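You operate a simulated robot arm through the tools that you are given. There is no shell and no other tool. Be economical: measure what you need, move in short steps, check, and stop when the job is done.

You are at the controls of a simulated two-armed robot. One attempt, no reset.

Task
Wipe up the spill on the table top by the fridge with the tea towel and put it back.

The check looks at the end state, three seconds after you hand in, the way a careful person would. Anything else that was tipped, shoved, dropped, spilled or broken makes it a failure. Flat cloth is picked up by pressing the open fingertips on it (5 to 10 N) and closing them slowly along it; thin cloth reads only 2 to 8 mm in the jaws.

Robot
Two 7-joint arms with two-finger parallel grippers on one trunk, on a base that drives. Base frame: it is fixed to the floor where the robot stands at the start and does not move with it; the origin is under the middle of the robot, x ahead of it, y to its left, z up. Lengths are in cm, angles in rad, forces in N, time in s.
The left shoulder is at the start at [7, 16.3, 107], the right one opposite. Payload 3.43 kg a hand.
Tool frame (each hand has its own): the origin (TCP) lies between the finger pads and is the grasp point; the fingertips stand 3.4 cm ahead of it; z points along the fingers, y is the line along which they close. The gripper opens to 12.8 cm. The fingers are 2.4 cm wide and 1.2 cm thick; the gripper's body (4.8 by 13 cm) begins 9.6 cm behind the TCP.
Orientation is that of the tool frame in the base frame, as a unit quaternion [w, x, y, z]. With the fingers straight down and closing along the base's y, the tool's x points along the base's -x, its y along +y and its z along -z.

Tools
- The arms move only by the tool servo_tool. It takes "left_steps", "right_steps" or both (then of equal length, played together; a hand with none holds still); each is a list of rows, each an object (a shift or turn left out is 0, a gripper value left out holds the last) with "offset": the shift along the tool's x, y, z in units of 30 mm (1.0 is 30 mm), a list of three; "rotation": the turn, a rotation vector about the tool's x, y, z in units of 8 degrees (1.0 is 8 degrees), a list of three. In form: [{"offset": [x, y, z], "rotation": [ax, ay, az]}, ...]. A call has 1 to 8 rows; each row shifts and turns the commanded pose from where the row before left it, along the tool's axes as they then stand. "left_claw" and "right_claw" are, for a hand that has rows, the opening in per cent of the stroke, from 0 (shut) to 100 (fully open), set as the call begins (left out, the last holds). A call with a number of a shift or a turn outside -1 to 1 is refused whole. Each row takes 0.2 s and may step no farther than 5 cm and 0.15 rad from the row before; otherwise, or with a gripper value out of range, the whole call is refused. A pose out of reach is approached as far as the arm can. The call stops where the force on the tool passes 40 N (or 10 N more than at its start, if that is more) or the arm is blocked; 0.2 s more then pass. The fingers move at their own pace (about 15.3 cm/s each) and stop on an object; they squeeze with about 30 N. The grip force told is the motor's: it shows also when the fingers shut on nothing. Time passes only in rows, and 0.2 s behind the last, so rows that do not move let the fingers close. It gives the time, the measured TCP pose, the force on the tool (base axes), the opening and the grip force at its end, in the units of the frame above (readings bear some noise), and new pictures: "show" is both (left out), scene, wrist or none (wrist: the cameras of the hands that moved).
- Cameras (640 x 400 px; columns grow to the right, rows downward): "scene" is now at [13.11, -1.66, 128.24]; the picture's right is [-0.20, -0.98, 0.00], its down [-0.70, 0.14, -0.70] and it looks along [0.69, -0.14, -0.71] (base axes); focal length 292 px, centre (320, 200). "left" rides on the left gripper at [7.6, 1.1, -16] in its tool frame; the picture's right is [-0.15, 0.99, 0.00], its down [-0.88, -0.13, -0.46] and it looks along [-0.45, -0.07, 0.89] (tool axes); focal length 234 px, centre (320, 200). "right" rides on the right gripper at [7.6, -1.1, -16] in its tool frame; the picture's right is [0.15, 0.99, 0.00], its down [-0.88, 0.13, -0.46] and it looks along [-0.45, 0.07, 0.89] (tool axes); focal length 234 px, centre (320, 200). There is no depth. A picture from a camera that has moved, and an enlarged one, comes with that camera's place and axes in the base frame and with its lens.
- lift_body(by): slides the trunk up (or, below 0, down) by that many cm; the arms and the scene camera ride with it, the base frame stays. It gives what a move gives, with no picture.
- drive_base(legs): drives the robot by 1 to 6 legs, each [ahead, left, turn to the left] in cm, cm and rad, along the robot's own axes; the way and the turn of a leg run together, so that a leg with both is an arc; at most 150 cm and 3.142 rad a leg. The arms and the cameras ride along, it lands a little off, and it stops where it bumps. It gives what a move gives, and a new picture of the scene camera.
- aim_head(pan, tilt): turns the head with the scene camera to pan (to the left, within 1.501 rad either way) and tilt (down, from -0.506 to 1.204), counted from straight ahead of the robot. It gives what a move gives, and a new picture of the scene camera.
- enlarge(camera, box): a new picture of the part [left, top, right, bottom] of that camera's present view, enlarged. No time passes.
- close_job(): hands the job in; it is judged then, once.

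Go step by step. Nothing tells you exact positions but the pictures and the camera data: compare them with the known pose of the tool, close in by small moves and look again before you grip or let go. The budget is 120 turns and 170 pictures, counting those below and the enlarged ones. Unless the task says otherwise, let go and move clear before handing in, and close with one line.

The tools are called after ">>>" as a command line: name --argument value ..., lists and objects as JSON in quotes. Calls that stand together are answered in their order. servo_tool: Moves the arms, as the interface text tells. Its arguments: {"type":"object","properties":{"left_steps":{"type":"array"},"left_claw":{"type":"number"},"right_steps":{"type":"array"},"right_claw":{"type":"number"},"show":{"type":"string","enum":["both","scene","wrist","none"]}},"required":[]} The other tools are called the same way: lift_body (by) slides the trunk up or down; drive_base (legs) drives the base; aim_head (pan, tilt) turns the head that bears the scene camera; enlarge (camera, box) takes an enlarged picture of a part of a camera's view; close_job () hands the job in.

At the start:

```text
time_s: 0.0
left_eef_pos: [51.36, 7.88, 98.16]
left_orientation: [-0.001, 0.0, 1.0, 0.0]
left_ft_force: [-1.2, -0.2, -0.5]
left_opening: 12.82
left_finger_force: 0.0
right_eef_pos: [56.58, -40.65, 96.58]
right_orientation: [0.0, -0.001, 1.0, 0.0]
right_ft_force: [0.0, 0.7, -0.1]
right_opening: 12.78
right_finger_force: 0.0
trunk travel left (down, up): [-55.0, 39.0]
robot x, y, heading: [-0.07, 0.04, -0.001]
head pan, tilt: [-0.201, 0.791]
```

scene: 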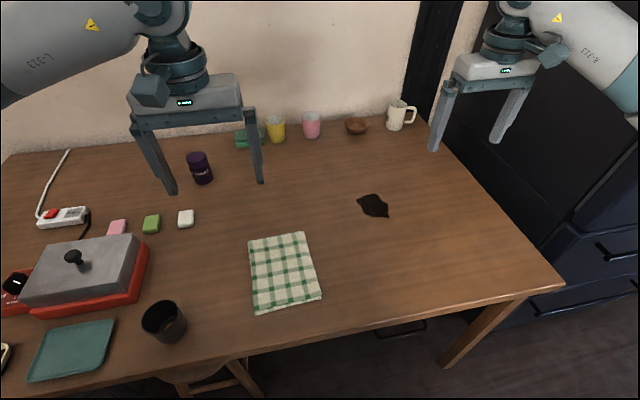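
right: 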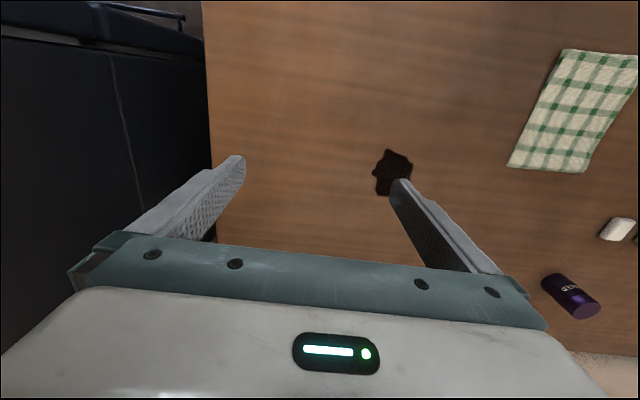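
left: 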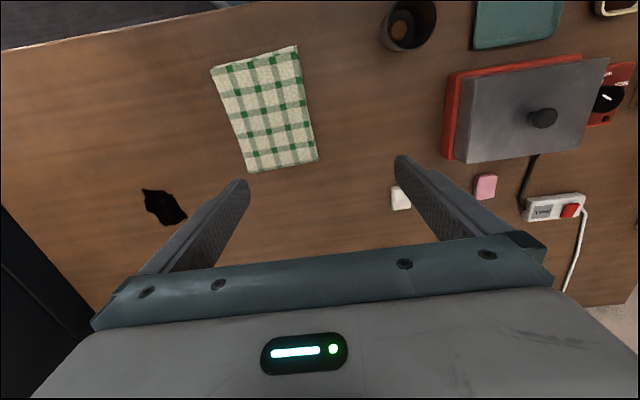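

The green checked towel lies at about x 42–61, y −7 to 7, and the dark spill at about (67, −28). I'll move the left arm out of the way, then bring the right hand above the right part of the towel.

>>> servo_tool --left_steps '[{"offset": [0, 1, 0]}, {"offset": [0, 1, 0]}, {"offset": [0, 1, 0]}, {"offset": [0, 1, 0]}, {"offset": [0, 1, 0]}, {"offset": [0, 1, 0]}, {"offset": [0, 1, 0]}, {"offset": [0, 0, 0]}]' --right_steps '[{"offset": [0.2, 1, 0.3]}, {"offset": [0.2, 1, 0.3]}, {"offset": [0.2, 1, 0.3]}, {"offset": [0.2, 1, 0.3]}, {"offset": [0.2, 1, 0.3]}, {"offset": [0.2, 1, 0.3]}, {"offset": [0.2, 1, 0.3]}, {"offset": [0.1, 1, 0.3]}]' --right_claw 45 --show "none"

>>> servo_tool --right_steps '[{"offset": [0, 1, 0.5]}, {"offset": [0, 1, 0.5]}, {"offset": [0, 1, 0.5]}, {"offset": [0, 1, 0.5]}, {"offset": [0, 0, 0.5]}, {"offset": [0, 0, 0]}]' --show "both"

```text
time_s: 1.8
left_eef_pos: [51.71, 28.93, 98.06]
left_orientation: [-0.001, 0.0, 1.0, 0.0]
left_ft_force: [-0.5, 0.2, 0.3]
left_opening: 12.78
left_finger_force: 0.0
right_eef_pos: [52.23, -16.47, 89.27]
right_orientation: [-0.001, -0.001, 1.0, 0.0]
right_ft_force: [0.8, -0.1, 0.4]
right_opening: 5.75
right_finger_force: 0.1
trunk travel left (down, up): [-55.0, 39.0]
robot x, y, heading: [-0.41, 0.11, 0.003]
head pan, tilt: [-0.201, 0.791]
```

```text
time_s: 3.2
left_eef_pos: [51.62, 29.0, 98.32]
left_orientation: [-0.001, 0.0, 1.0, -0.001]
left_ft_force: [0.1, 0.2, 0.2]
left_opening: 12.8
left_finger_force: 0.0
right_eef_pos: [51.93, -4.62, 81.77]
right_orientation: [-0.001, 0.0, 1.0, 0.0]
right_ft_force: [0.6, 0.0, -0.2]
right_opening: 5.74
right_finger_force: 0.0
trunk travel left (down, up): [-55.0, 39.0]
robot x, y, heading: [0.13, -0.11, 0.002]
head pan, tilt: [-0.201, 0.791]
camera scene: at [13.11, -1.59, 128.24], right [-0.2, -0.98, 0.0], down [-0.7, 0.14, -0.7], along [0.69, -0.14, -0.71], focal length 292 px, centre (320, 200)
camera right: at [44.44, -5.7, 97.62], right [-0.15, 0.99, 0.0], down [0.88, 0.13, 0.46], along [0.45, 0.07, -0.89], focal length 234 px, centre (320, 200)
```

scene: 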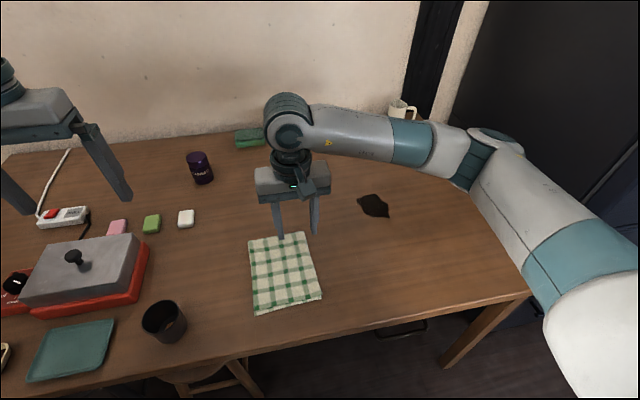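
right: 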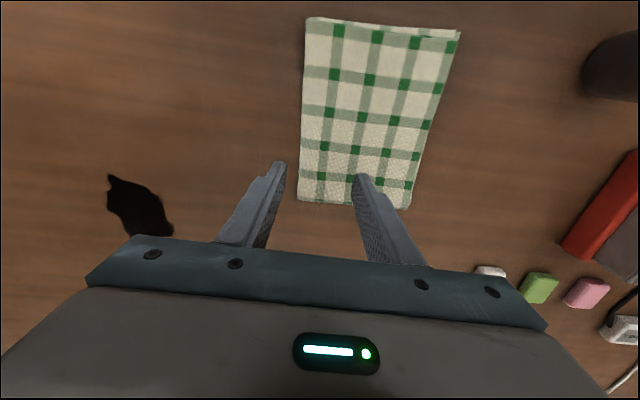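

The right hand is over the towel's right part. I'll shift it slightly onto the cloth and go down to just above it.

>>> servo_tool --right_steps '[{"offset": [0.1, 0.25, 0.8]}, {"offset": [0.1, 0.25, 0.8]}, {"offset": [0, 0, 0.8]}, {"offset": [0, 0, 0.5]}, {"offset": [0, 0, 0.3]}, {"offset": [0, 0, 0]}]' --right_claw 45 --show "both"

```text
time_s: 4.0
left_eef_pos: [51.41, 28.78, 98.27]
left_orientation: [0.0, 0.0, 1.0, 0.0]
left_ft_force: [0.0, 0.0, -0.1]
left_opening: 12.81
left_finger_force: 0.0
right_eef_pos: [51.5, -3.03, 75.65]
right_orientation: [0.004, 0.0, 1.0, 0.003]
right_ft_force: [-4.1, -1.7, 18.2]
right_opening: 5.77
right_finger_force: 0.1
trunk travel left (down, up): [-55.0, 39.0]
robot x, y, heading: [-0.19, 0.2, -0.0]
head pan, tilt: [-0.201, 0.791]
stopped in row 4 (right hand): the force on the tool passed its limit (the readings are from after the stop); the commanded pose is now the measured one
camera scene: at [13.0, -1.7, 128.27], right [-0.2, -0.98, 0.0], down [-0.7, 0.14, -0.7], along [0.69, -0.14, -0.71], focal length 292 px, centre (320, 200)
camera right: at [43.75, -4.2, 91.53], right [-0.15, 0.99, 0.01], down [0.88, 0.13, 0.46], along [0.46, 0.07, -0.89], focal length 234 px, centre (320, 200)
```

scene: 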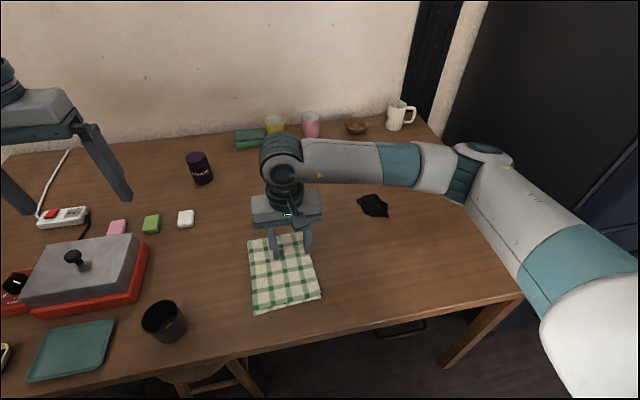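
right: 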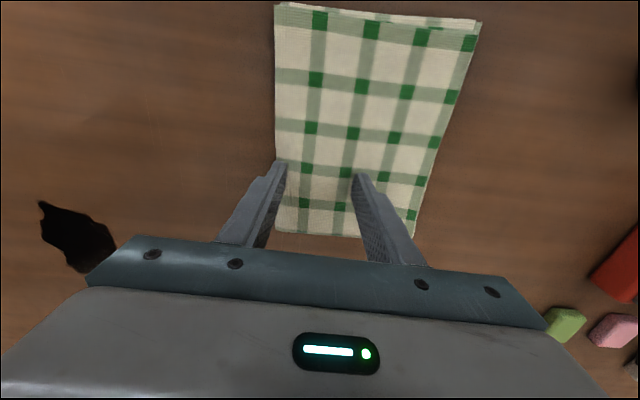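

Contact came early, at tip height about 72. Comparing the two cameras also puts the table near z 71.5, so the spill is nearer (63, −26). I'll ease off to a light press.

>>> servo_tool --right_steps '[{"offset": [0, 0, -0.05]}, {"offset": [0, 0, 0]}]' --right_claw 45 --show "none"

```text
time_s: 4.6
left_eef_pos: [51.55, 28.9, 98.22]
left_orientation: [0.0, 0.0, 1.0, 0.001]
left_ft_force: [-0.4, -0.4, -0.3]
left_opening: 12.81
left_finger_force: 0.0
right_eef_pos: [51.46, -3.01, 75.77]
right_orientation: [0.004, -0.001, 1.0, 0.003]
right_ft_force: [0.4, 0.0, 8.0]
right_opening: 5.76
right_finger_force: 0.0
trunk travel left (down, up): [-55.0, 39.0]
robot x, y, heading: [-0.28, -0.22, 0.001]
head pan, tilt: [-0.201, 0.791]
```

Light press of 8 N. Now I'll close slowly.

>>> servo_tool --right_steps '[{"offset": [0, 0, 0]}]' --right_claw 38 --show "none"

>>> servo_tool --right_steps '[{"offset": [0, 0, 0]}]' --right_claw 31 --show "none"

>>> servo_tool --right_steps '[{"offset": [0, 0, 0]}]' --right_claw 24 --show "both"

```text
time_s: 5.0
left_eef_pos: [51.59, 28.84, 98.28]
left_orientation: [0.0, 0.0, 1.0, 0.0]
left_ft_force: [-0.9, 0.5, -0.1]
left_opening: 12.82
left_finger_force: 0.1
right_eef_pos: [51.37, -3.06, 75.72]
right_orientation: [0.003, 0.0, 1.0, 0.003]
right_ft_force: [0.6, -0.3, 8.4]
right_opening: 4.77
right_finger_force: 0.0
trunk travel left (down, up): [-55.0, 39.0]
robot x, y, heading: [0.03, -0.04, -0.003]
head pan, tilt: [-0.201, 0.791]
```

```text
time_s: 5.4
left_eef_pos: [51.67, 28.88, 98.27]
left_orientation: [-0.001, 0.0, 1.0, 0.0]
left_ft_force: [-0.1, 0.6, -1.2]
left_opening: 12.8
left_finger_force: 0.0
right_eef_pos: [51.46, -2.99, 75.81]
right_orientation: [0.004, -0.001, 1.0, 0.003]
right_ft_force: [-0.4, 0.9, 7.9]
right_opening: 3.85
right_finger_force: 0.0
trunk travel left (down, up): [-55.0, 39.0]
robot x, y, heading: [-0.16, -0.06, 0.0]
head pan, tilt: [-0.201, 0.791]
```

```text
time_s: 5.8
left_eef_pos: [51.67, 28.83, 98.17]
left_orientation: [0.0, 0.0, 1.0, 0.0]
left_ft_force: [0.3, -0.6, -0.9]
left_opening: 12.82
left_finger_force: 0.0
right_eef_pos: [51.42, -2.97, 75.64]
right_orientation: [0.003, -0.001, 1.0, 0.003]
right_ft_force: [0.4, -0.1, 9.8]
right_opening: 2.97
right_finger_force: 0.1
trunk travel left (down, up): [-55.0, 39.0]
robot x, y, heading: [0.47, -0.06, -0.001]
head pan, tilt: [-0.201, 0.791]
camera scene: at [13.04, -1.65, 128.25], right [-0.2, -0.98, 0.0], down [-0.7, 0.14, -0.7], along [0.69, -0.14, -0.71], focal length 292 px, centre (320, 200)
camera right: at [43.76, -4.18, 91.55], right [-0.15, 0.99, 0.0], down [0.88, 0.13, 0.46], along [0.46, 0.07, -0.89], focal length 234 px, centre (320, 200)
```

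scene: 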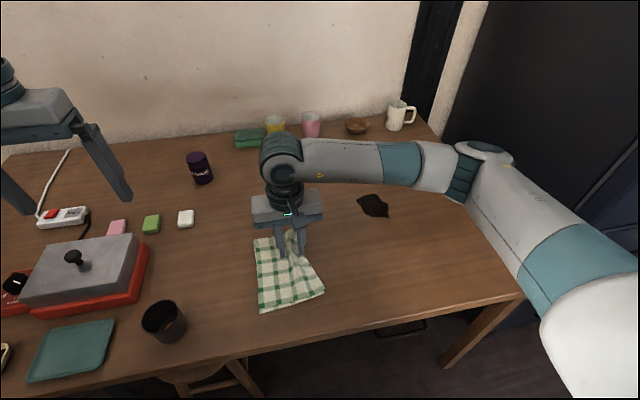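
right: 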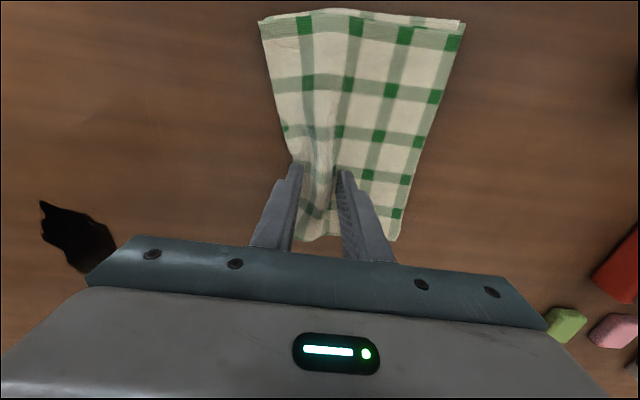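

The cloth is gathering into a ridge between the fingers. I'll keep closing.

>>> servo_tool --right_steps '[{"offset": [0, 0, 0]}]' --right_claw 17 --show "none"

>>> servo_tool --right_steps '[{"offset": [0, 0, 0]}]' --right_claw 10 --show "none"

>>> servo_tool --right_steps '[{"offset": [0, 0, 0]}, {"offset": [0, 0, 0]}]' --right_claw 0 --show "wrist"

```text
time_s: 6.2
left_eef_pos: [51.6, 28.92, 98.34]
left_orientation: [0.001, 0.0, 1.0, 0.0]
left_ft_force: [-0.1, -1.0, -0.3]
left_opening: 12.83
left_finger_force: 0.1
right_eef_pos: [51.51, -2.97, 75.79]
right_orientation: [0.004, -0.001, 1.0, 0.002]
right_ft_force: [0.0, 0.5, 8.8]
right_opening: 2.08
right_finger_force: 0.0
trunk travel left (down, up): [-55.0, 39.0]
robot x, y, heading: [-0.06, -0.07, 0.004]
head pan, tilt: [-0.201, 0.791]
```

```text
time_s: 6.6
left_eef_pos: [51.64, 28.87, 98.28]
left_orientation: [0.0, 0.0, 1.0, 0.0]
left_ft_force: [0.1, 0.0, -0.7]
left_opening: 12.8
left_finger_force: 0.1
right_eef_pos: [51.49, -2.94, 75.68]
right_orientation: [0.004, -0.001, 1.0, 0.003]
right_ft_force: [0.7, 0.4, 10.1]
right_opening: 1.3
right_finger_force: 0.5
trunk travel left (down, up): [-55.0, 39.0]
robot x, y, heading: [0.21, 0.25, -0.002]
head pan, tilt: [-0.201, 0.791]
```

```text
time_s: 7.2
left_eef_pos: [51.48, 29.0, 98.22]
left_orientation: [0.0, -0.001, 1.0, 0.0]
left_ft_force: [0.0, 0.1, 0.9]
left_opening: 12.84
left_finger_force: 0.0
right_eef_pos: [51.36, -3.14, 75.71]
right_orientation: [0.004, -0.001, 1.0, 0.002]
right_ft_force: [-0.8, -0.2, 9.9]
right_opening: 0.5
right_finger_force: 29.9
trunk travel left (down, up): [-55.0, 39.0]
robot x, y, heading: [-0.09, -0.25, -0.004]
head pan, tilt: [-0.201, 0.791]
camera right: at [43.75, -4.19, 91.56], right [-0.15, 0.99, 0.0], down [0.88, 0.13, 0.46], along [0.46, 0.07, -0.89], focal length 234 px, centre (320, 200)
```

right: 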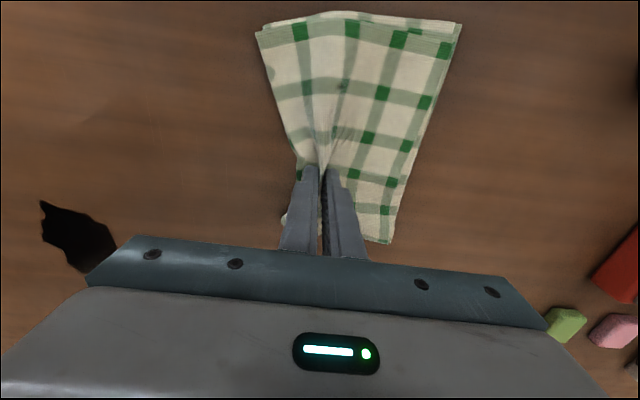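

The towel is pinched (5 mm). I'll drag it lightly toward the spill.

>>> servo_tool --right_steps '[{"offset": [0, 0, -0.05]}, {"offset": [-0.3, -0.6, 0]}, {"offset": [-0.3, -0.6, 0]}, {"offset": [-0.3, -0.6, 0]}, {"offset": [-0.3, -0.6, 0]}, {"offset": [-0.3, -0.6, 0]}, {"offset": [-0.3, -0.6, 0]}, {"offset": [-0.3, -0.6, 0]}]' --right_claw 0 --show "both"

```text
time_s: 9.0
left_eef_pos: [51.58, 28.74, 98.1]
left_orientation: [0.0, -0.001, 1.0, 0.0]
left_ft_force: [-0.3, 1.0, 0.0]
left_opening: 12.83
left_finger_force: 0.1
right_eef_pos: [57.97, -15.54, 75.78]
right_orientation: [0.003, 0.0, 1.0, 0.003]
right_ft_force: [-0.2, 0.6, 1.1]
right_opening: 0.46
right_finger_force: 30.2
trunk travel left (down, up): [-55.0, 39.0]
robot x, y, heading: [0.16, 0.49, 0.002]
head pan, tilt: [-0.201, 0.791]
camera scene: at [13.1, -1.7, 128.24], right [-0.2, -0.98, 0.0], down [-0.7, 0.14, -0.7], along [0.69, -0.14, -0.71], focal length 292 px, centre (320, 200)
camera right: at [50.15, -16.74, 91.68], right [-0.15, 0.99, 0.0], down [0.88, 0.13, 0.46], along [0.46, 0.07, -0.89], focal length 234 px, centre (320, 200)
```

scene: 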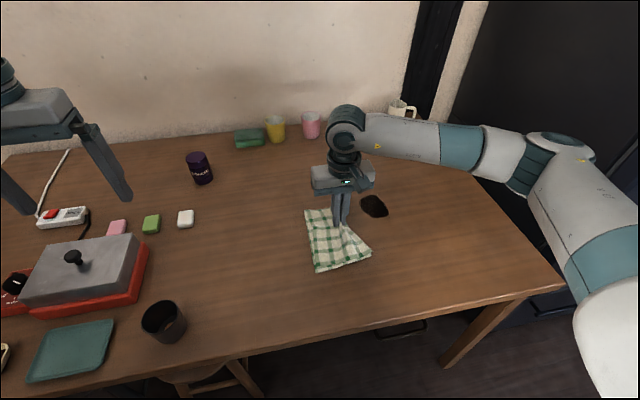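
right: 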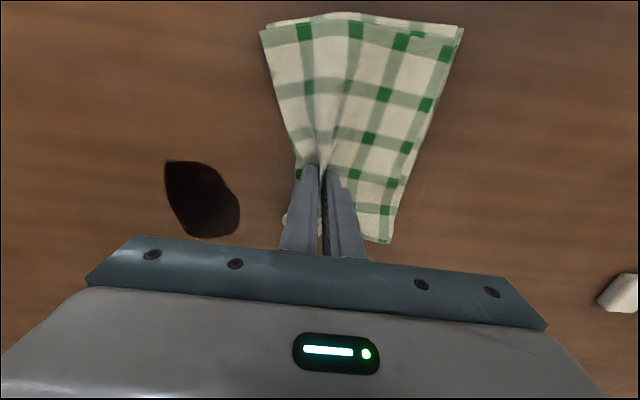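

The towel follows nicely. I'll press a bit and wipe across the spill.

>>> servo_tool --right_steps '[{"offset": [-0.2, -0.6, 0.06]}, {"offset": [-0.2, -0.6, 0]}, {"offset": [-0.2, -0.6, 0]}, {"offset": [-0.2, -0.6, 0]}, {"offset": [-0.2, -0.6, 0]}, {"offset": [-0.2, -0.6, 0]}, {"offset": [-0.2, -0.6, 0]}, {"offset": [0, -0.6, 0]}]' --right_claw 0 --show "both"

```text
time_s: 10.8
left_eef_pos: [51.53, 28.92, 98.29]
left_orientation: [-0.001, -0.001, 1.0, -0.001]
left_ft_force: [-0.3, 0.5, -0.3]
left_opening: 12.81
left_finger_force: 0.2
right_eef_pos: [61.94, -30.06, 75.75]
right_orientation: [0.004, -0.001, 1.0, 0.002]
right_ft_force: [0.7, 5.9, 15.7]
right_opening: 0.51
right_finger_force: 30.3
trunk travel left (down, up): [-55.0, 39.0]
robot x, y, heading: [0.23, -0.1, 0.002]
head pan, tilt: [-0.201, 0.791]
camera scene: at [12.95, -1.56, 128.26], right [-0.2, -0.98, 0.0], down [-0.7, 0.14, -0.7], along [0.69, -0.14, -0.71], focal length 292 px, centre (320, 200)
camera right: at [54.23, -31.26, 91.53], right [-0.15, 0.99, 0.0], down [0.88, 0.13, 0.46], along [0.46, 0.07, -0.89], focal length 234 px, centre (320, 200)
```

scene: 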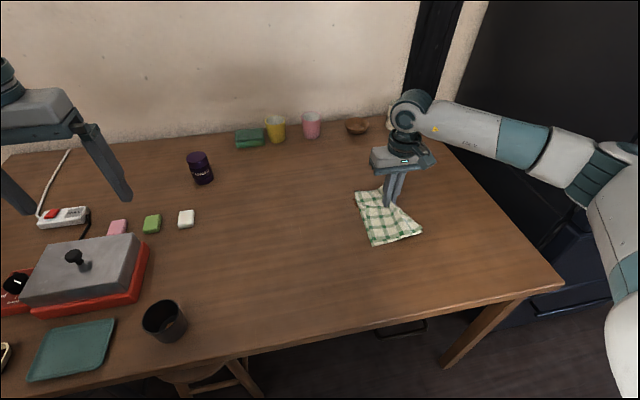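
right: 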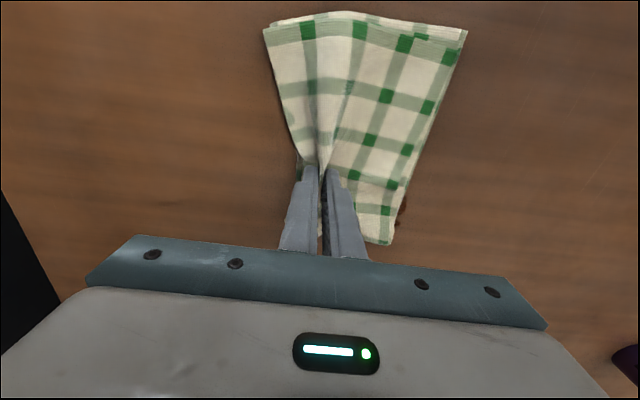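

Most of the spill is under the cloth, with a trace showing at its left edge. I'll make back-and-forth strokes across the patch.

>>> servo_tool --right_steps '[{"offset": [0, 0.8, -0.02]}, {"offset": [0, 0.8, 0]}, {"offset": [0, 0.8, 0]}, {"offset": [0, 0.3, 0]}, {"offset": [-0.8, 0, 0]}, {"offset": [0, -0.8, 0]}, {"offset": [0, -0.9, 0]}, {"offset": [0, -0.9, 0]}]' --right_claw 0 --show "none"

>>> servo_tool --right_steps '[{"offset": [0.9, 0, 0]}, {"offset": [0.9, 0, 0]}, {"offset": [0, 0.8, 0]}, {"offset": [0, 0.8, 0]}, {"offset": [0, 0.8, 0]}, {"offset": [0, 0.8, 0]}, {"offset": [0, 0.8, 0]}, {"offset": [0, 0.8, 0]}]' --right_claw 0 --show "both"

```text
time_s: 12.6
left_eef_pos: [51.46, 28.99, 98.22]
left_orientation: [-0.001, -0.001, 1.0, 0.0]
left_ft_force: [0.6, -0.2, -0.6]
left_opening: 12.81
left_finger_force: 0.0
right_eef_pos: [64.49, -29.72, 75.67]
right_orientation: [0.004, -0.001, 1.0, 0.003]
right_ft_force: [0.5, 5.5, 13.3]
right_opening: 0.47
right_finger_force: 30.1
trunk travel left (down, up): [-55.0, 39.0]
robot x, y, heading: [-0.1, 0.17, 0.004]
head pan, tilt: [-0.201, 0.791]
```

```text
time_s: 14.4
left_eef_pos: [51.55, 28.8, 98.25]
left_orientation: [0.0, -0.001, 1.0, 0.001]
left_ft_force: [0.0, 0.4, -0.2]
left_opening: 12.79
left_finger_force: 0.0
right_eef_pos: [59.0, -15.23, 75.74]
right_orientation: [0.003, 0.001, 1.0, 0.002]
right_ft_force: [-0.8, -5.6, 13.7]
right_opening: 0.47
right_finger_force: 30.1
trunk travel left (down, up): [-55.0, 39.0]
robot x, y, heading: [-0.14, -0.33, -0.002]
head pan, tilt: [-0.201, 0.791]
camera scene: at [13.0, -1.62, 128.26], right [-0.2, -0.98, 0.0], down [-0.7, 0.14, -0.7], along [0.69, -0.14, -0.71], focal length 292 px, centre (320, 200)
camera right: at [51.28, -16.39, 91.55], right [-0.15, 0.99, 0.0], down [0.88, 0.13, 0.46], along [0.46, 0.07, -0.89], focal length 234 px, centre (320, 200)
```

scene: 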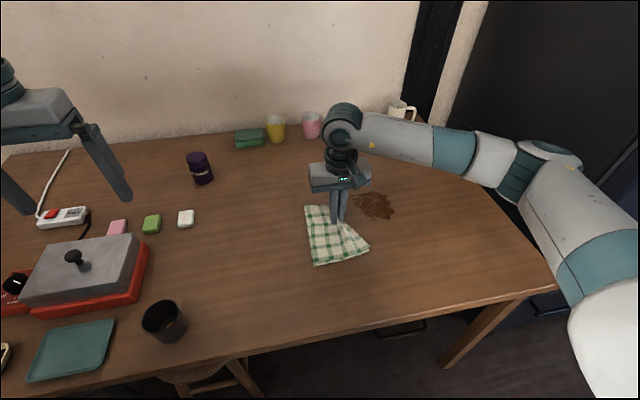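
right: 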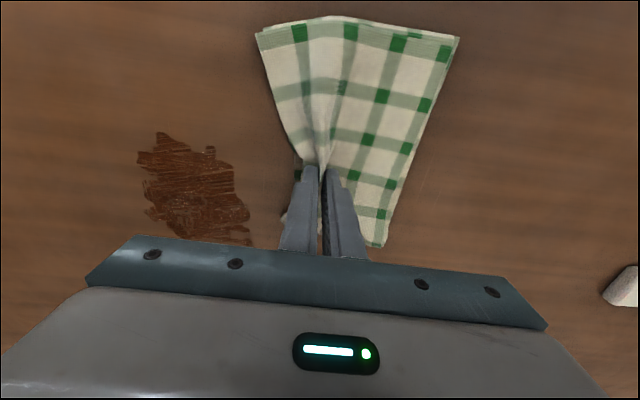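

The spill is partly absorbed, leaving a thin film at about x 57–68, y −32 to −21. I'll do more strokes.

>>> servo_tool --right_steps '[{"offset": [0, -1, 0]}, {"offset": [0, -1, 0]}, {"offset": [0, -1, 0]}, {"offset": [0, -1, 0]}, {"offset": [0, -1, 0]}, {"offset": [0, -0.8, 0]}, {"offset": [-0.7, 0, 0]}, {"offset": [0, 1, 0]}]' --right_claw 0 --show "none"

>>> servo_tool --right_steps '[{"offset": [0, 1, 0]}, {"offset": [0, 1, 0]}, {"offset": [0, 1, 0]}, {"offset": [-0.7, 0, 0]}, {"offset": [0, -1, 0]}, {"offset": [0, -1, 0]}, {"offset": [0, -1, 0]}, {"offset": [0, -1, 0]}]' --right_claw 0 --show "none"

>>> servo_tool --right_steps '[{"offset": [-0.7, 0, 0]}, {"offset": [-0.5, 0.5, 0]}, {"offset": [0, 1, 0]}, {"offset": [0, 1, 0]}, {"offset": [0, 1, 0]}, {"offset": [0.7, 1, 0]}, {"offset": [0.7, 1, 0]}, {"offset": [0.7, 0.7, 0]}]' --right_claw 0 --show "both"

```text
time_s: 16.2
left_eef_pos: [51.46, 28.82, 98.26]
left_orientation: [0.0, 0.001, 1.0, 0.0]
left_ft_force: [0.0, 0.0, -0.3]
left_opening: 12.78
left_finger_force: 0.0
right_eef_pos: [61.21, -29.85, 75.77]
right_orientation: [0.005, 0.001, 1.0, 0.002]
right_ft_force: [1.8, -8.2, 18.0]
right_opening: 0.48
right_finger_force: 30.1
trunk travel left (down, up): [-55.0, 39.0]
robot x, y, heading: [0.2, -0.35, -0.002]
head pan, tilt: [-0.201, 0.791]
```

```text
time_s: 18.0
left_eef_pos: [51.49, 29.03, 98.31]
left_orientation: [0.0, 0.0, 1.0, 0.0]
left_ft_force: [-0.6, -0.3, -0.1]
left_opening: 12.8
left_finger_force: 0.0
right_eef_pos: [63.08, -32.61, 75.75]
right_orientation: [0.004, -0.001, 1.0, 0.002]
right_ft_force: [-0.3, 5.7, 13.7]
right_opening: 0.49
right_finger_force: 30.2
trunk travel left (down, up): [-55.0, 39.0]
robot x, y, heading: [0.39, -0.0, -0.001]
head pan, tilt: [-0.201, 0.791]
```

```text
time_s: 19.8
left_eef_pos: [51.49, 29.03, 98.29]
left_orientation: [0.0, -0.001, 1.0, 0.001]
left_ft_force: [0.0, -0.1, -0.8]
left_opening: 12.81
left_finger_force: 0.0
right_eef_pos: [60.42, -13.97, 75.67]
right_orientation: [0.004, 0.0, 1.0, 0.003]
right_ft_force: [6.6, -5.8, 20.2]
right_opening: 0.47
right_finger_force: 29.7
trunk travel left (down, up): [-55.0, 39.0]
robot x, y, heading: [0.22, -0.05, 0.003]
head pan, tilt: [-0.201, 0.791]
camera scene: at [12.99, -1.64, 128.27], right [-0.2, -0.98, 0.0], down [-0.7, 0.14, -0.7], along [0.69, -0.14, -0.71], focal length 292 px, centre (320, 200)
camera right: at [52.74, -15.19, 91.52], right [-0.15, 0.99, 0.0], down [0.88, 0.13, 0.46], along [0.46, 0.07, -0.89], focal length 234 px, centre (320, 200)
```

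scene: 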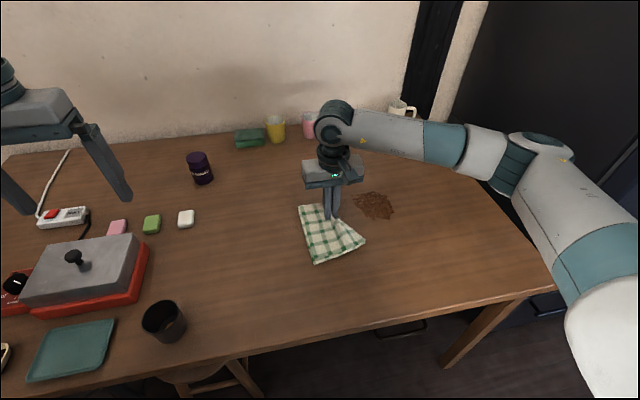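
right: 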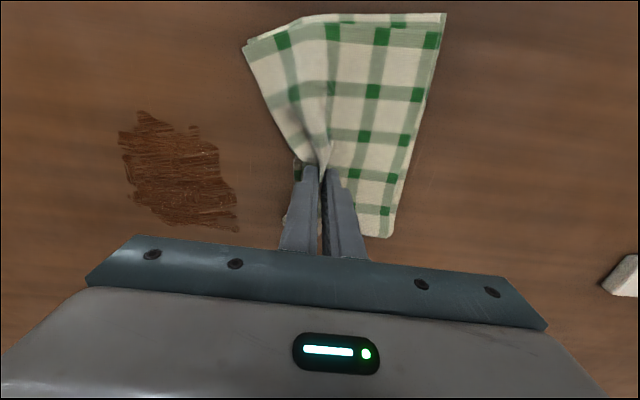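

>>> enlarge --camera "right" --box '[80, 80, 320, 250]'

```text
2.35 times, centred on (200, 165) of right
camera zoom: at [52.74, -15.19, 91.52], right [-0.15, 0.99, 0.0], down [0.88, 0.13, 0.46], along [0.46, 0.07, -0.89], focal length 551 px, centre (602, 282)
```

zoom: 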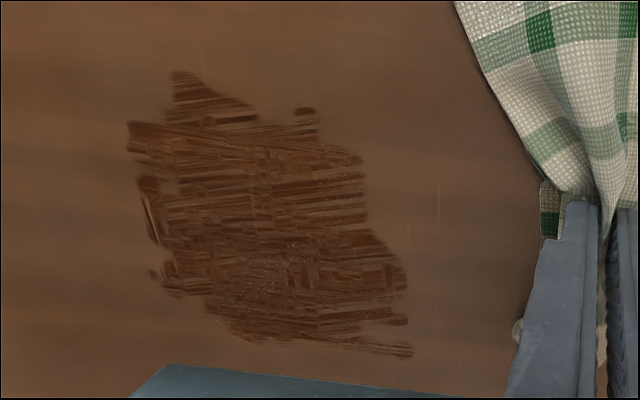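

The film is thinning with each pass. I'll raster over it systematically, x 57 → 68, with slightly firmer pressure.

>>> servo_tool --right_steps '[{"offset": [0.6, -0.7, 0.03]}, {"offset": [0.5, -0.7, 0]}, {"offset": [0, -1, 0]}, {"offset": [0, -1, 0]}, {"offset": [0, -1, 0]}, {"offset": [0, -1, 0]}, {"offset": [0, -1, 0]}, {"offset": [-0.5, 0, 0]}]' --right_claw 0 --show "none"

>>> servo_tool --right_steps '[{"offset": [0, 1, 0]}, {"offset": [0, 1, 0]}, {"offset": [0, 1, 0]}, {"offset": [0, 1, 0]}, {"offset": [-0.5, 0.8, 0]}, {"offset": [0, -1, 0]}, {"offset": [0, -1, 0]}, {"offset": [0, -1, 0]}]' --right_claw 0 --show "none"

>>> servo_tool --right_steps '[{"offset": [0, -1, 0]}, {"offset": [-0.5, -0.8, 0]}, {"offset": [0, 1, 0]}, {"offset": [0, 1, 0]}, {"offset": [0, 1, 0]}, {"offset": [0, 1, 0]}, {"offset": [-0.5, 0.8, 0]}, {"offset": [0, -1, 0]}]' --right_claw 0 --show "none"

>>> servo_tool --right_steps '[{"offset": [0, -1, 0]}, {"offset": [0, -1, 0]}, {"offset": [-0.5, -1, 0]}, {"offset": [0, -0.5, 0]}, {"offset": [0, 1, 0]}, {"offset": [0, 1, 0]}, {"offset": [0, 1, 0]}, {"offset": [0, 1, 0]}]' --right_claw 0 --show "none"

>>> servo_tool --right_steps '[{"offset": [0.6, 1, 0]}, {"offset": [0.6, 1, 0]}, {"offset": [0.6, 0.5, 0]}, {"offset": [0.4, 0, 0]}]' --right_claw 0 --show "both"

```text
time_s: 21.6
left_eef_pos: [51.55, 28.98, 98.31]
left_orientation: [0.0, 0.001, 1.0, 0.0]
left_ft_force: [0.5, -0.2, 0.1]
left_opening: 12.79
left_finger_force: 0.0
right_eef_pos: [58.6, -33.45, 75.65]
right_orientation: [0.003, 0.001, 1.0, 0.0]
right_ft_force: [-8.2, -1.5, 16.7]
right_opening: 0.51
right_finger_force: 29.9
trunk travel left (down, up): [-55.0, 39.0]
robot x, y, heading: [0.27, 0.25, -0.007]
head pan, tilt: [-0.201, 0.791]
```

```text
time_s: 23.4
left_eef_pos: [51.27, 29.18, 98.3]
left_orientation: [0.001, 0.0, 1.0, -0.001]
left_ft_force: [0.0, 0.4, -0.9]
left_opening: 12.8
left_finger_force: 0.1
right_eef_pos: [60.29, -27.51, 75.7]
right_orientation: [0.005, -0.001, 1.0, 0.003]
right_ft_force: [-0.6, 13.3, 30.8]
right_opening: 0.48
right_finger_force: 30.1
trunk travel left (down, up): [-55.0, 39.0]
robot x, y, heading: [0.33, 0.22, 0.008]
head pan, tilt: [-0.201, 0.791]
```

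```text
time_s: 25.2
left_eef_pos: [51.33, 28.98, 98.36]
left_orientation: [0.001, 0.0, 1.0, 0.0]
left_ft_force: [-0.6, 0.4, 0.5]
left_opening: 12.8
left_finger_force: 0.1
right_eef_pos: [63.28, -21.36, 75.71]
right_orientation: [0.005, -0.002, 1.0, 0.005]
right_ft_force: [1.4, 10.0, 22.1]
right_opening: 0.52
right_finger_force: 29.5
trunk travel left (down, up): [-55.0, 39.0]
robot x, y, heading: [0.03, -0.08, 0.004]
head pan, tilt: [-0.201, 0.791]
```

```text
time_s: 27.0
left_eef_pos: [51.44, 28.91, 98.35]
left_orientation: [0.001, 0.0, 1.0, 0.0]
left_ft_force: [0.4, 0.8, 0.1]
left_opening: 12.78
left_finger_force: 0.1
right_eef_pos: [64.78, -20.31, 75.66]
right_orientation: [0.005, 0.001, 1.0, 0.002]
right_ft_force: [-0.7, -10.1, 24.5]
right_opening: 0.5
right_finger_force: 30.3
trunk travel left (down, up): [-55.0, 39.0]
robot x, y, heading: [0.17, -0.22, -0.007]
head pan, tilt: [-0.201, 0.791]
```

```text
time_s: 28.0
left_eef_pos: [51.53, 28.9, 98.26]
left_orientation: [-0.001, 0.001, 1.0, 0.001]
left_ft_force: [0.3, 0.4, 0.1]
left_opening: 12.8
left_finger_force: 0.1
right_eef_pos: [58.28, -12.59, 75.7]
right_orientation: [0.004, -0.002, 1.0, 0.004]
right_ft_force: [13.6, 1.0, 28.4]
right_opening: 0.49
right_finger_force: 29.9
trunk travel left (down, up): [-55.0, 39.0]
robot x, y, heading: [-0.17, 0.2, 0.0]
head pan, tilt: [-0.201, 0.791]
camera scene: at [12.98, -1.57, 128.27], right [-0.2, -0.98, 0.0], down [-0.7, 0.14, -0.7], along [0.69, -0.14, -0.71], focal length 292 px, centre (320, 200)
camera right: at [50.45, -13.89, 91.51], right [-0.15, 0.99, 0.01], down [0.88, 0.13, 0.47], along [0.46, 0.07, -0.89], focal length 234 px, centre (320, 200)
```

scene: 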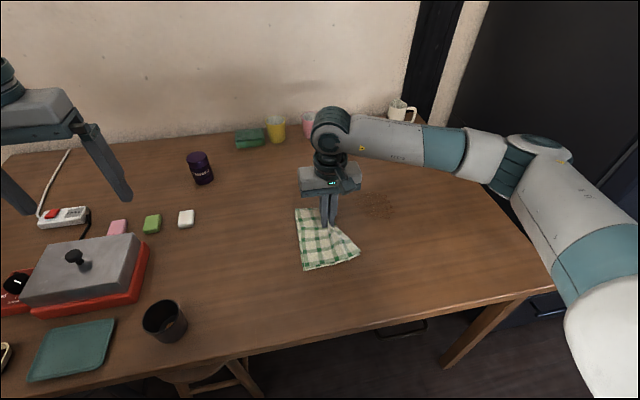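
right: 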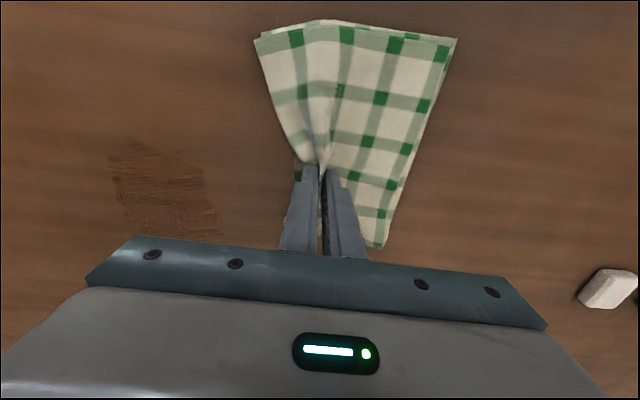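

Nearly gone. I'll do another raster over the same area, easing the pressure slightly.

>>> servo_tool --right_steps '[{"offset": [0.4, -0.8, -0.02]}, {"offset": [0, -0.8, 0]}, {"offset": [0, -1, 0]}, {"offset": [0, -1, 0]}, {"offset": [0, -1, 0]}, {"offset": [0, -1, 0]}, {"offset": [0, -1, 0]}, {"offset": [-0.5, 0, 0]}]' --right_claw 0 --show "none"

>>> servo_tool --right_steps '[{"offset": [0, 1, 0]}, {"offset": [0, 1, 0]}, {"offset": [0, 1, 0]}, {"offset": [0, 1, 0]}, {"offset": [-0.5, 0.8, 0]}, {"offset": [0, -1, 0]}, {"offset": [0, -1, 0]}, {"offset": [0, -1, 0]}]' --right_claw 0 --show "none"

>>> servo_tool --right_steps '[{"offset": [0, -1, 0]}, {"offset": [-0.5, -0.8, 0]}, {"offset": [0, 1, 0]}, {"offset": [0, 1, 0]}, {"offset": [0, 1, 0]}, {"offset": [0, 1, 0]}, {"offset": [-0.5, 0.8, 0]}, {"offset": [0, -1, 0]}]' --right_claw 0 --show "none"

>>> servo_tool --right_steps '[{"offset": [0, -1, 0]}, {"offset": [0, -1, 0]}, {"offset": [-0.5, -1, 0]}, {"offset": [0, -0.5, 0]}, {"offset": [0, 1, 0]}, {"offset": [0, 1, 0]}, {"offset": [0, 1, 0]}, {"offset": [-0.5, 1, 0]}]' --right_claw 0 --show "none"

>>> servo_tool --right_steps '[{"offset": [0, -1, 0]}, {"offset": [0, -1, 0]}, {"offset": [0, -1, 0]}, {"offset": [0.6, 1, 0]}, {"offset": [0.6, 1, 0]}, {"offset": [0.6, 1, 0]}, {"offset": [0.6, 1, 0]}, {"offset": [0.6, 1, 0]}]' --right_claw 0 --show "both"

```text
time_s: 29.8
left_eef_pos: [51.51, 28.98, 98.32]
left_orientation: [0.0, 0.001, 1.0, -0.001]
left_ft_force: [-0.3, -1.1, -1.2]
left_opening: 12.83
left_finger_force: 0.0
right_eef_pos: [58.22, -32.66, 75.71]
right_orientation: [0.002, 0.001, 1.0, 0.0]
right_ft_force: [-7.9, -2.0, 17.6]
right_opening: 0.49
right_finger_force: 30.5
trunk travel left (down, up): [-55.0, 39.0]
robot x, y, heading: [-0.07, -0.06, 0.004]
head pan, tilt: [-0.201, 0.791]
```

```text
time_s: 31.6
left_eef_pos: [51.49, 28.98, 98.36]
left_orientation: [0.002, 0.0, 1.0, -0.001]
left_ft_force: [-0.1, 0.9, 0.1]
left_opening: 12.79
left_finger_force: 0.0
right_eef_pos: [60.03, -27.04, 75.82]
right_orientation: [0.004, -0.002, 1.0, 0.002]
right_ft_force: [0.7, 8.5, 17.3]
right_opening: 0.5
right_finger_force: 29.7
trunk travel left (down, up): [-55.0, 39.0]
robot x, y, heading: [-0.16, 0.1, 0.001]
head pan, tilt: [-0.201, 0.791]
```

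```text
time_s: 33.4
left_eef_pos: [51.6, 28.83, 98.21]
left_orientation: [0.0, -0.001, 1.0, 0.0]
left_ft_force: [0.5, -0.3, -0.2]
left_opening: 12.79
left_finger_force: 0.0
right_eef_pos: [63.03, -20.9, 75.82]
right_orientation: [0.004, -0.002, 1.0, 0.004]
right_ft_force: [1.4, 6.2, 13.6]
right_opening: 0.49
right_finger_force: 29.9
trunk travel left (down, up): [-55.0, 39.0]
robot x, y, heading: [-0.37, -0.3, 0.002]
head pan, tilt: [-0.201, 0.791]
```

```text
time_s: 35.2
left_eef_pos: [51.5, 28.99, 98.14]
left_orientation: [0.0, 0.0, 1.0, -0.001]
left_ft_force: [0.6, -0.4, 0.5]
left_opening: 12.78
left_finger_force: 0.1
right_eef_pos: [65.81, -19.45, 75.7]
right_orientation: [0.003, 0.0, 1.0, 0.001]
right_ft_force: [-3.5, -3.6, 10.8]
right_opening: 0.47
right_finger_force: 29.7
trunk travel left (down, up): [-55.0, 39.0]
robot x, y, heading: [-0.23, 0.13, 0.001]
head pan, tilt: [-0.201, 0.791]
```

```text
time_s: 37.0
left_eef_pos: [51.51, 28.82, 98.24]
left_orientation: [0.0, 0.0, 1.0, 0.0]
left_ft_force: [-0.6, 0.5, -0.1]
left_opening: 12.8
left_finger_force: 0.1
right_eef_pos: [56.68, -13.91, 75.76]
right_orientation: [0.005, 0.0, 1.0, 0.002]
right_ft_force: [5.3, -8.4, 23.6]
right_opening: 0.51
right_finger_force: 29.9
trunk travel left (down, up): [-55.0, 39.0]
robot x, y, heading: [-0.09, 0.09, -0.001]
head pan, tilt: [-0.201, 0.791]
camera scene: at [12.95, -1.63, 128.27], right [-0.2, -0.98, 0.0], down [-0.7, 0.14, -0.7], along [0.69, -0.14, -0.71], focal length 292 px, centre (320, 200)
camera right: at [49.04, -15.04, 91.53], right [-0.15, 0.99, 0.0], down [0.88, 0.13, 0.46], along [0.46, 0.07, -0.89], focal length 234 px, centre (320, 200)
```

scene: 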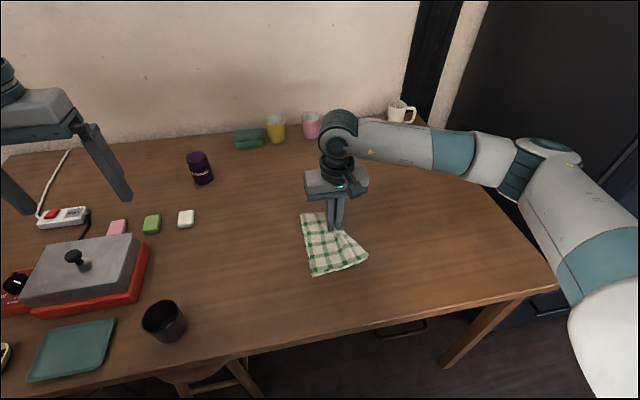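
right: 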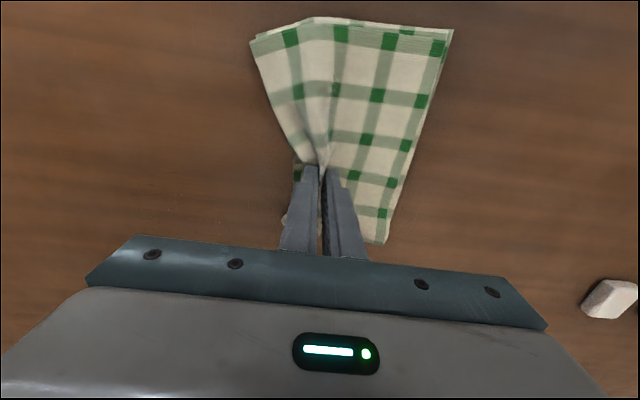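

>>> enlarge --camera "scene" --box '[300, 160, 460, 260]'

>>> enlarge --camera "right" --box '[40, 80, 300, 250]'

```text
4.00 times, centred on (380, 210) of scene
camera zoom: at [12.95, -1.63, 128.27], right [-0.2, -0.98, 0.0], down [-0.7, 0.14, -0.7], along [0.69, -0.14, -0.71], focal length 1166 px, centre (80, 160)
```

zoom: 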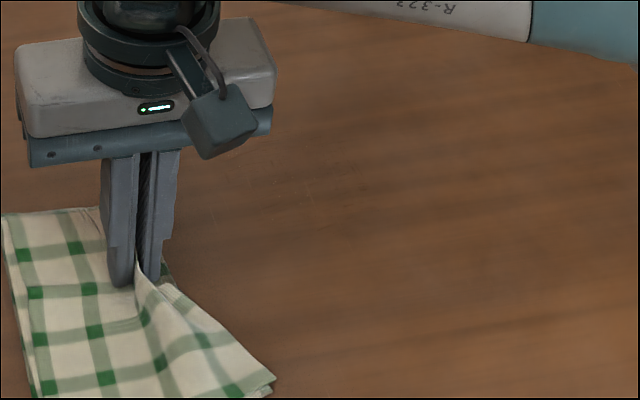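

```text
2.35 times, centred on (170, 165) of right
camera zoom: at [49.04, -15.04, 91.53], right [-0.15, 0.99, 0.0], down [0.88, 0.13, 0.46], along [0.46, 0.07, -0.89], focal length 551 px, centre (673, 282)
```

zoom: 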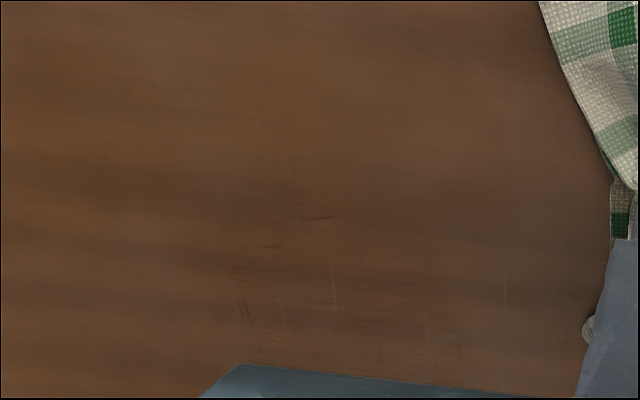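

Only the faintest traces remain around (63–66, −27). One more raster there.

>>> servo_tool --right_steps '[{"offset": [-0.5, -0.8, 0]}, {"offset": [-0.5, -1, 0]}, {"offset": [0, -1, 0]}, {"offset": [0, -1, 0]}, {"offset": [0, -1, 0]}, {"offset": [0, -1, 0]}, {"offset": [0, -0.6, 0]}, {"offset": [-0.4, 0, 0]}]' --right_claw 0 --show "none"

>>> servo_tool --right_steps '[{"offset": [0, 1, 0]}, {"offset": [0, 1, 0]}, {"offset": [0, 1, 0]}, {"offset": [0, 1, 0]}, {"offset": [-0.4, 0.8, 0]}, {"offset": [0, -1, 0]}, {"offset": [0, -1, 0]}, {"offset": [0, -1, 0]}]' --right_claw 0 --show "none"

>>> servo_tool --right_steps '[{"offset": [0, -1, 0]}, {"offset": [-0.4, -0.8, 0]}, {"offset": [0, 1, 0]}, {"offset": [0, 1, 0]}, {"offset": [0, 1, 0]}, {"offset": [0, 1, 0]}, {"offset": [-0.4, 0.8, 0]}, {"offset": [0, -1, 0]}]' --right_claw 0 --show "none"

>>> servo_tool --right_steps '[{"offset": [0, -1, 0]}, {"offset": [0, -1, 0]}, {"offset": [0, -1, 0]}, {"offset": [0.7, 1, 0]}, {"offset": [0.7, 1, 0]}, {"offset": [0.7, 1, 0]}, {"offset": [0.7, 1, 0]}, {"offset": [0.7, 1, 0]}]' --right_claw 0 --show "none"

>>> servo_tool --right_steps '[{"offset": [0.2, 0.6, -0.03]}, {"offset": [0.2, 0.6, 0]}, {"offset": [0.2, 0.6, 0]}]' --right_claw 0 --show "both"

>>> enlarge --camera "scene" --box '[300, 160, 460, 260]'

```text
time_s: 38.8
left_eef_pos: [51.57, 28.89, 98.21]
left_orientation: [0.0, 0.001, 1.0, 0.0]
left_ft_force: [0.7, -0.1, -0.1]
left_opening: 12.82
left_finger_force: 0.1
right_eef_pos: [61.13, -33.16, 75.79]
right_orientation: [0.003, 0.0, 1.0, 0.001]
right_ft_force: [-4.2, -0.2, 6.9]
right_opening: 0.49
right_finger_force: 29.8
trunk travel left (down, up): [-55.0, 39.0]
robot x, y, heading: [-0.13, -0.06, -0.004]
head pan, tilt: [-0.201, 0.791]
```

```text
time_s: 40.6
left_eef_pos: [51.49, 28.91, 98.19]
left_orientation: [0.0, -0.001, 1.0, 0.0]
left_ft_force: [0.3, -0.8, -0.2]
left_opening: 12.81
left_finger_force: 0.1
right_eef_pos: [62.44, -27.58, 75.7]
right_orientation: [0.004, -0.001, 1.0, 0.002]
right_ft_force: [0.1, 1.8, 4.3]
right_opening: 0.5
right_finger_force: 30.2
trunk travel left (down, up): [-55.0, 39.0]
robot x, y, heading: [-0.18, 0.09, 0.003]
head pan, tilt: [-0.201, 0.791]
```

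```text
time_s: 42.4
left_eef_pos: [51.55, 28.86, 98.2]
left_orientation: [0.0, 0.0, 1.0, 0.001]
left_ft_force: [-0.2, -0.5, 0.5]
left_opening: 12.8
left_finger_force: 0.1
right_eef_pos: [64.64, -21.42, 75.78]
right_orientation: [0.003, -0.001, 1.0, 0.002]
right_ft_force: [-0.1, 0.7, 1.3]
right_opening: 0.5
right_finger_force: 29.7
trunk travel left (down, up): [-55.0, 39.0]
robot x, y, heading: [0.14, 0.17, 0.001]
head pan, tilt: [-0.201, 0.791]
```

```text
time_s: 44.2
left_eef_pos: [51.47, 29.06, 98.28]
left_orientation: [0.0, 0.001, 1.0, -0.001]
left_ft_force: [0.2, -0.6, 0.2]
left_opening: 12.8
left_finger_force: 0.0
right_eef_pos: [54.28, -15.62, 75.68]
right_orientation: [0.004, 0.0, 1.0, 0.002]
right_ft_force: [7.0, -8.5, 26.0]
right_opening: 0.48
right_finger_force: 30.0
trunk travel left (down, up): [-55.0, 39.0]
robot x, y, heading: [-0.12, -0.35, -0.004]
head pan, tilt: [-0.201, 0.791]
```

```text
time_s: 45.0
left_eef_pos: [51.58, 28.84, 98.26]
left_orientation: [0.0, 0.0, 1.0, 0.001]
left_ft_force: [0.7, -0.1, 0.2]
left_opening: 12.81
left_finger_force: 0.1
right_eef_pos: [52.25, -10.28, 75.7]
right_orientation: [0.002, -0.001, 1.0, 0.001]
right_ft_force: [1.2, -6.0, 14.0]
right_opening: 0.48
right_finger_force: 29.8
trunk travel left (down, up): [-55.0, 39.0]
robot x, y, heading: [0.04, 0.23, -0.002]
head pan, tilt: [-0.201, 0.791]
camera scene: at [13.01, -1.63, 128.24], right [-0.2, -0.98, 0.0], down [-0.7, 0.14, -0.7], along [0.69, -0.14, -0.71], focal length 292 px, centre (320, 200)
camera right: at [44.61, -11.37, 91.58], right [-0.15, 0.99, 0.0], down [0.88, 0.13, 0.46], along [0.46, 0.07, -0.89], focal length 234 px, centre (320, 200)
```

scene: 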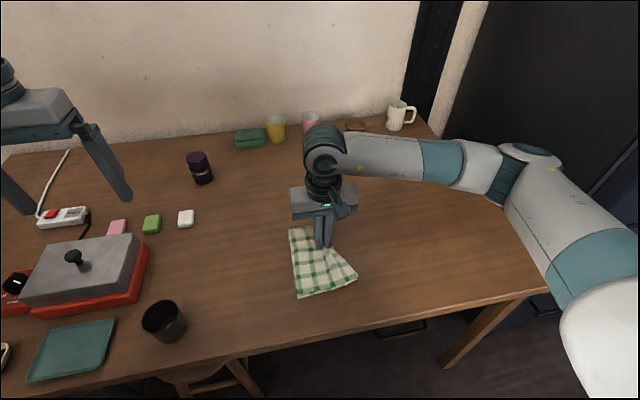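
right: 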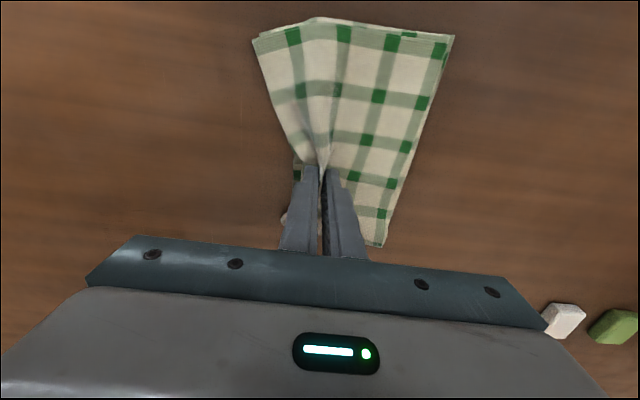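

```text
4.00 times, centred on (380, 210) of scene
camera zoom: at [13.01, -1.63, 128.24], right [-0.2, -0.98, 0.0], down [-0.7, 0.14, -0.7], along [0.69, -0.14, -0.71], focal length 1166 px, centre (80, 160)
```

zoom: 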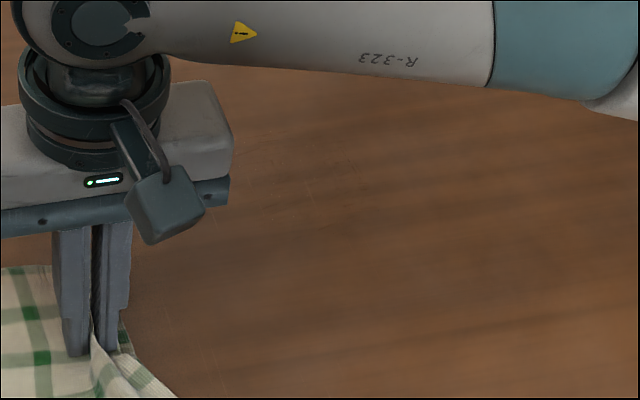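

>>> enlarge --camera "scene" --box '[350, 185, 414, 225]'

```text
10.00 times, centred on (382, 205) of scene
camera zoom: at [13.01, -1.63, 128.24], right [-0.2, -0.98, 0.0], down [-0.7, 0.14, -0.7], along [0.69, -0.14, -0.71], focal length 2916 px, centre (-300, 150)
```

zoom: 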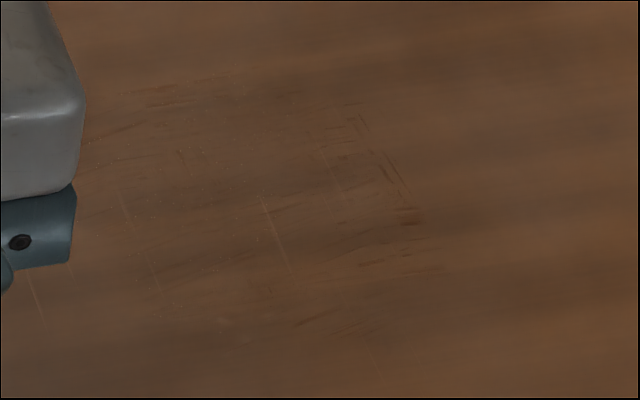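

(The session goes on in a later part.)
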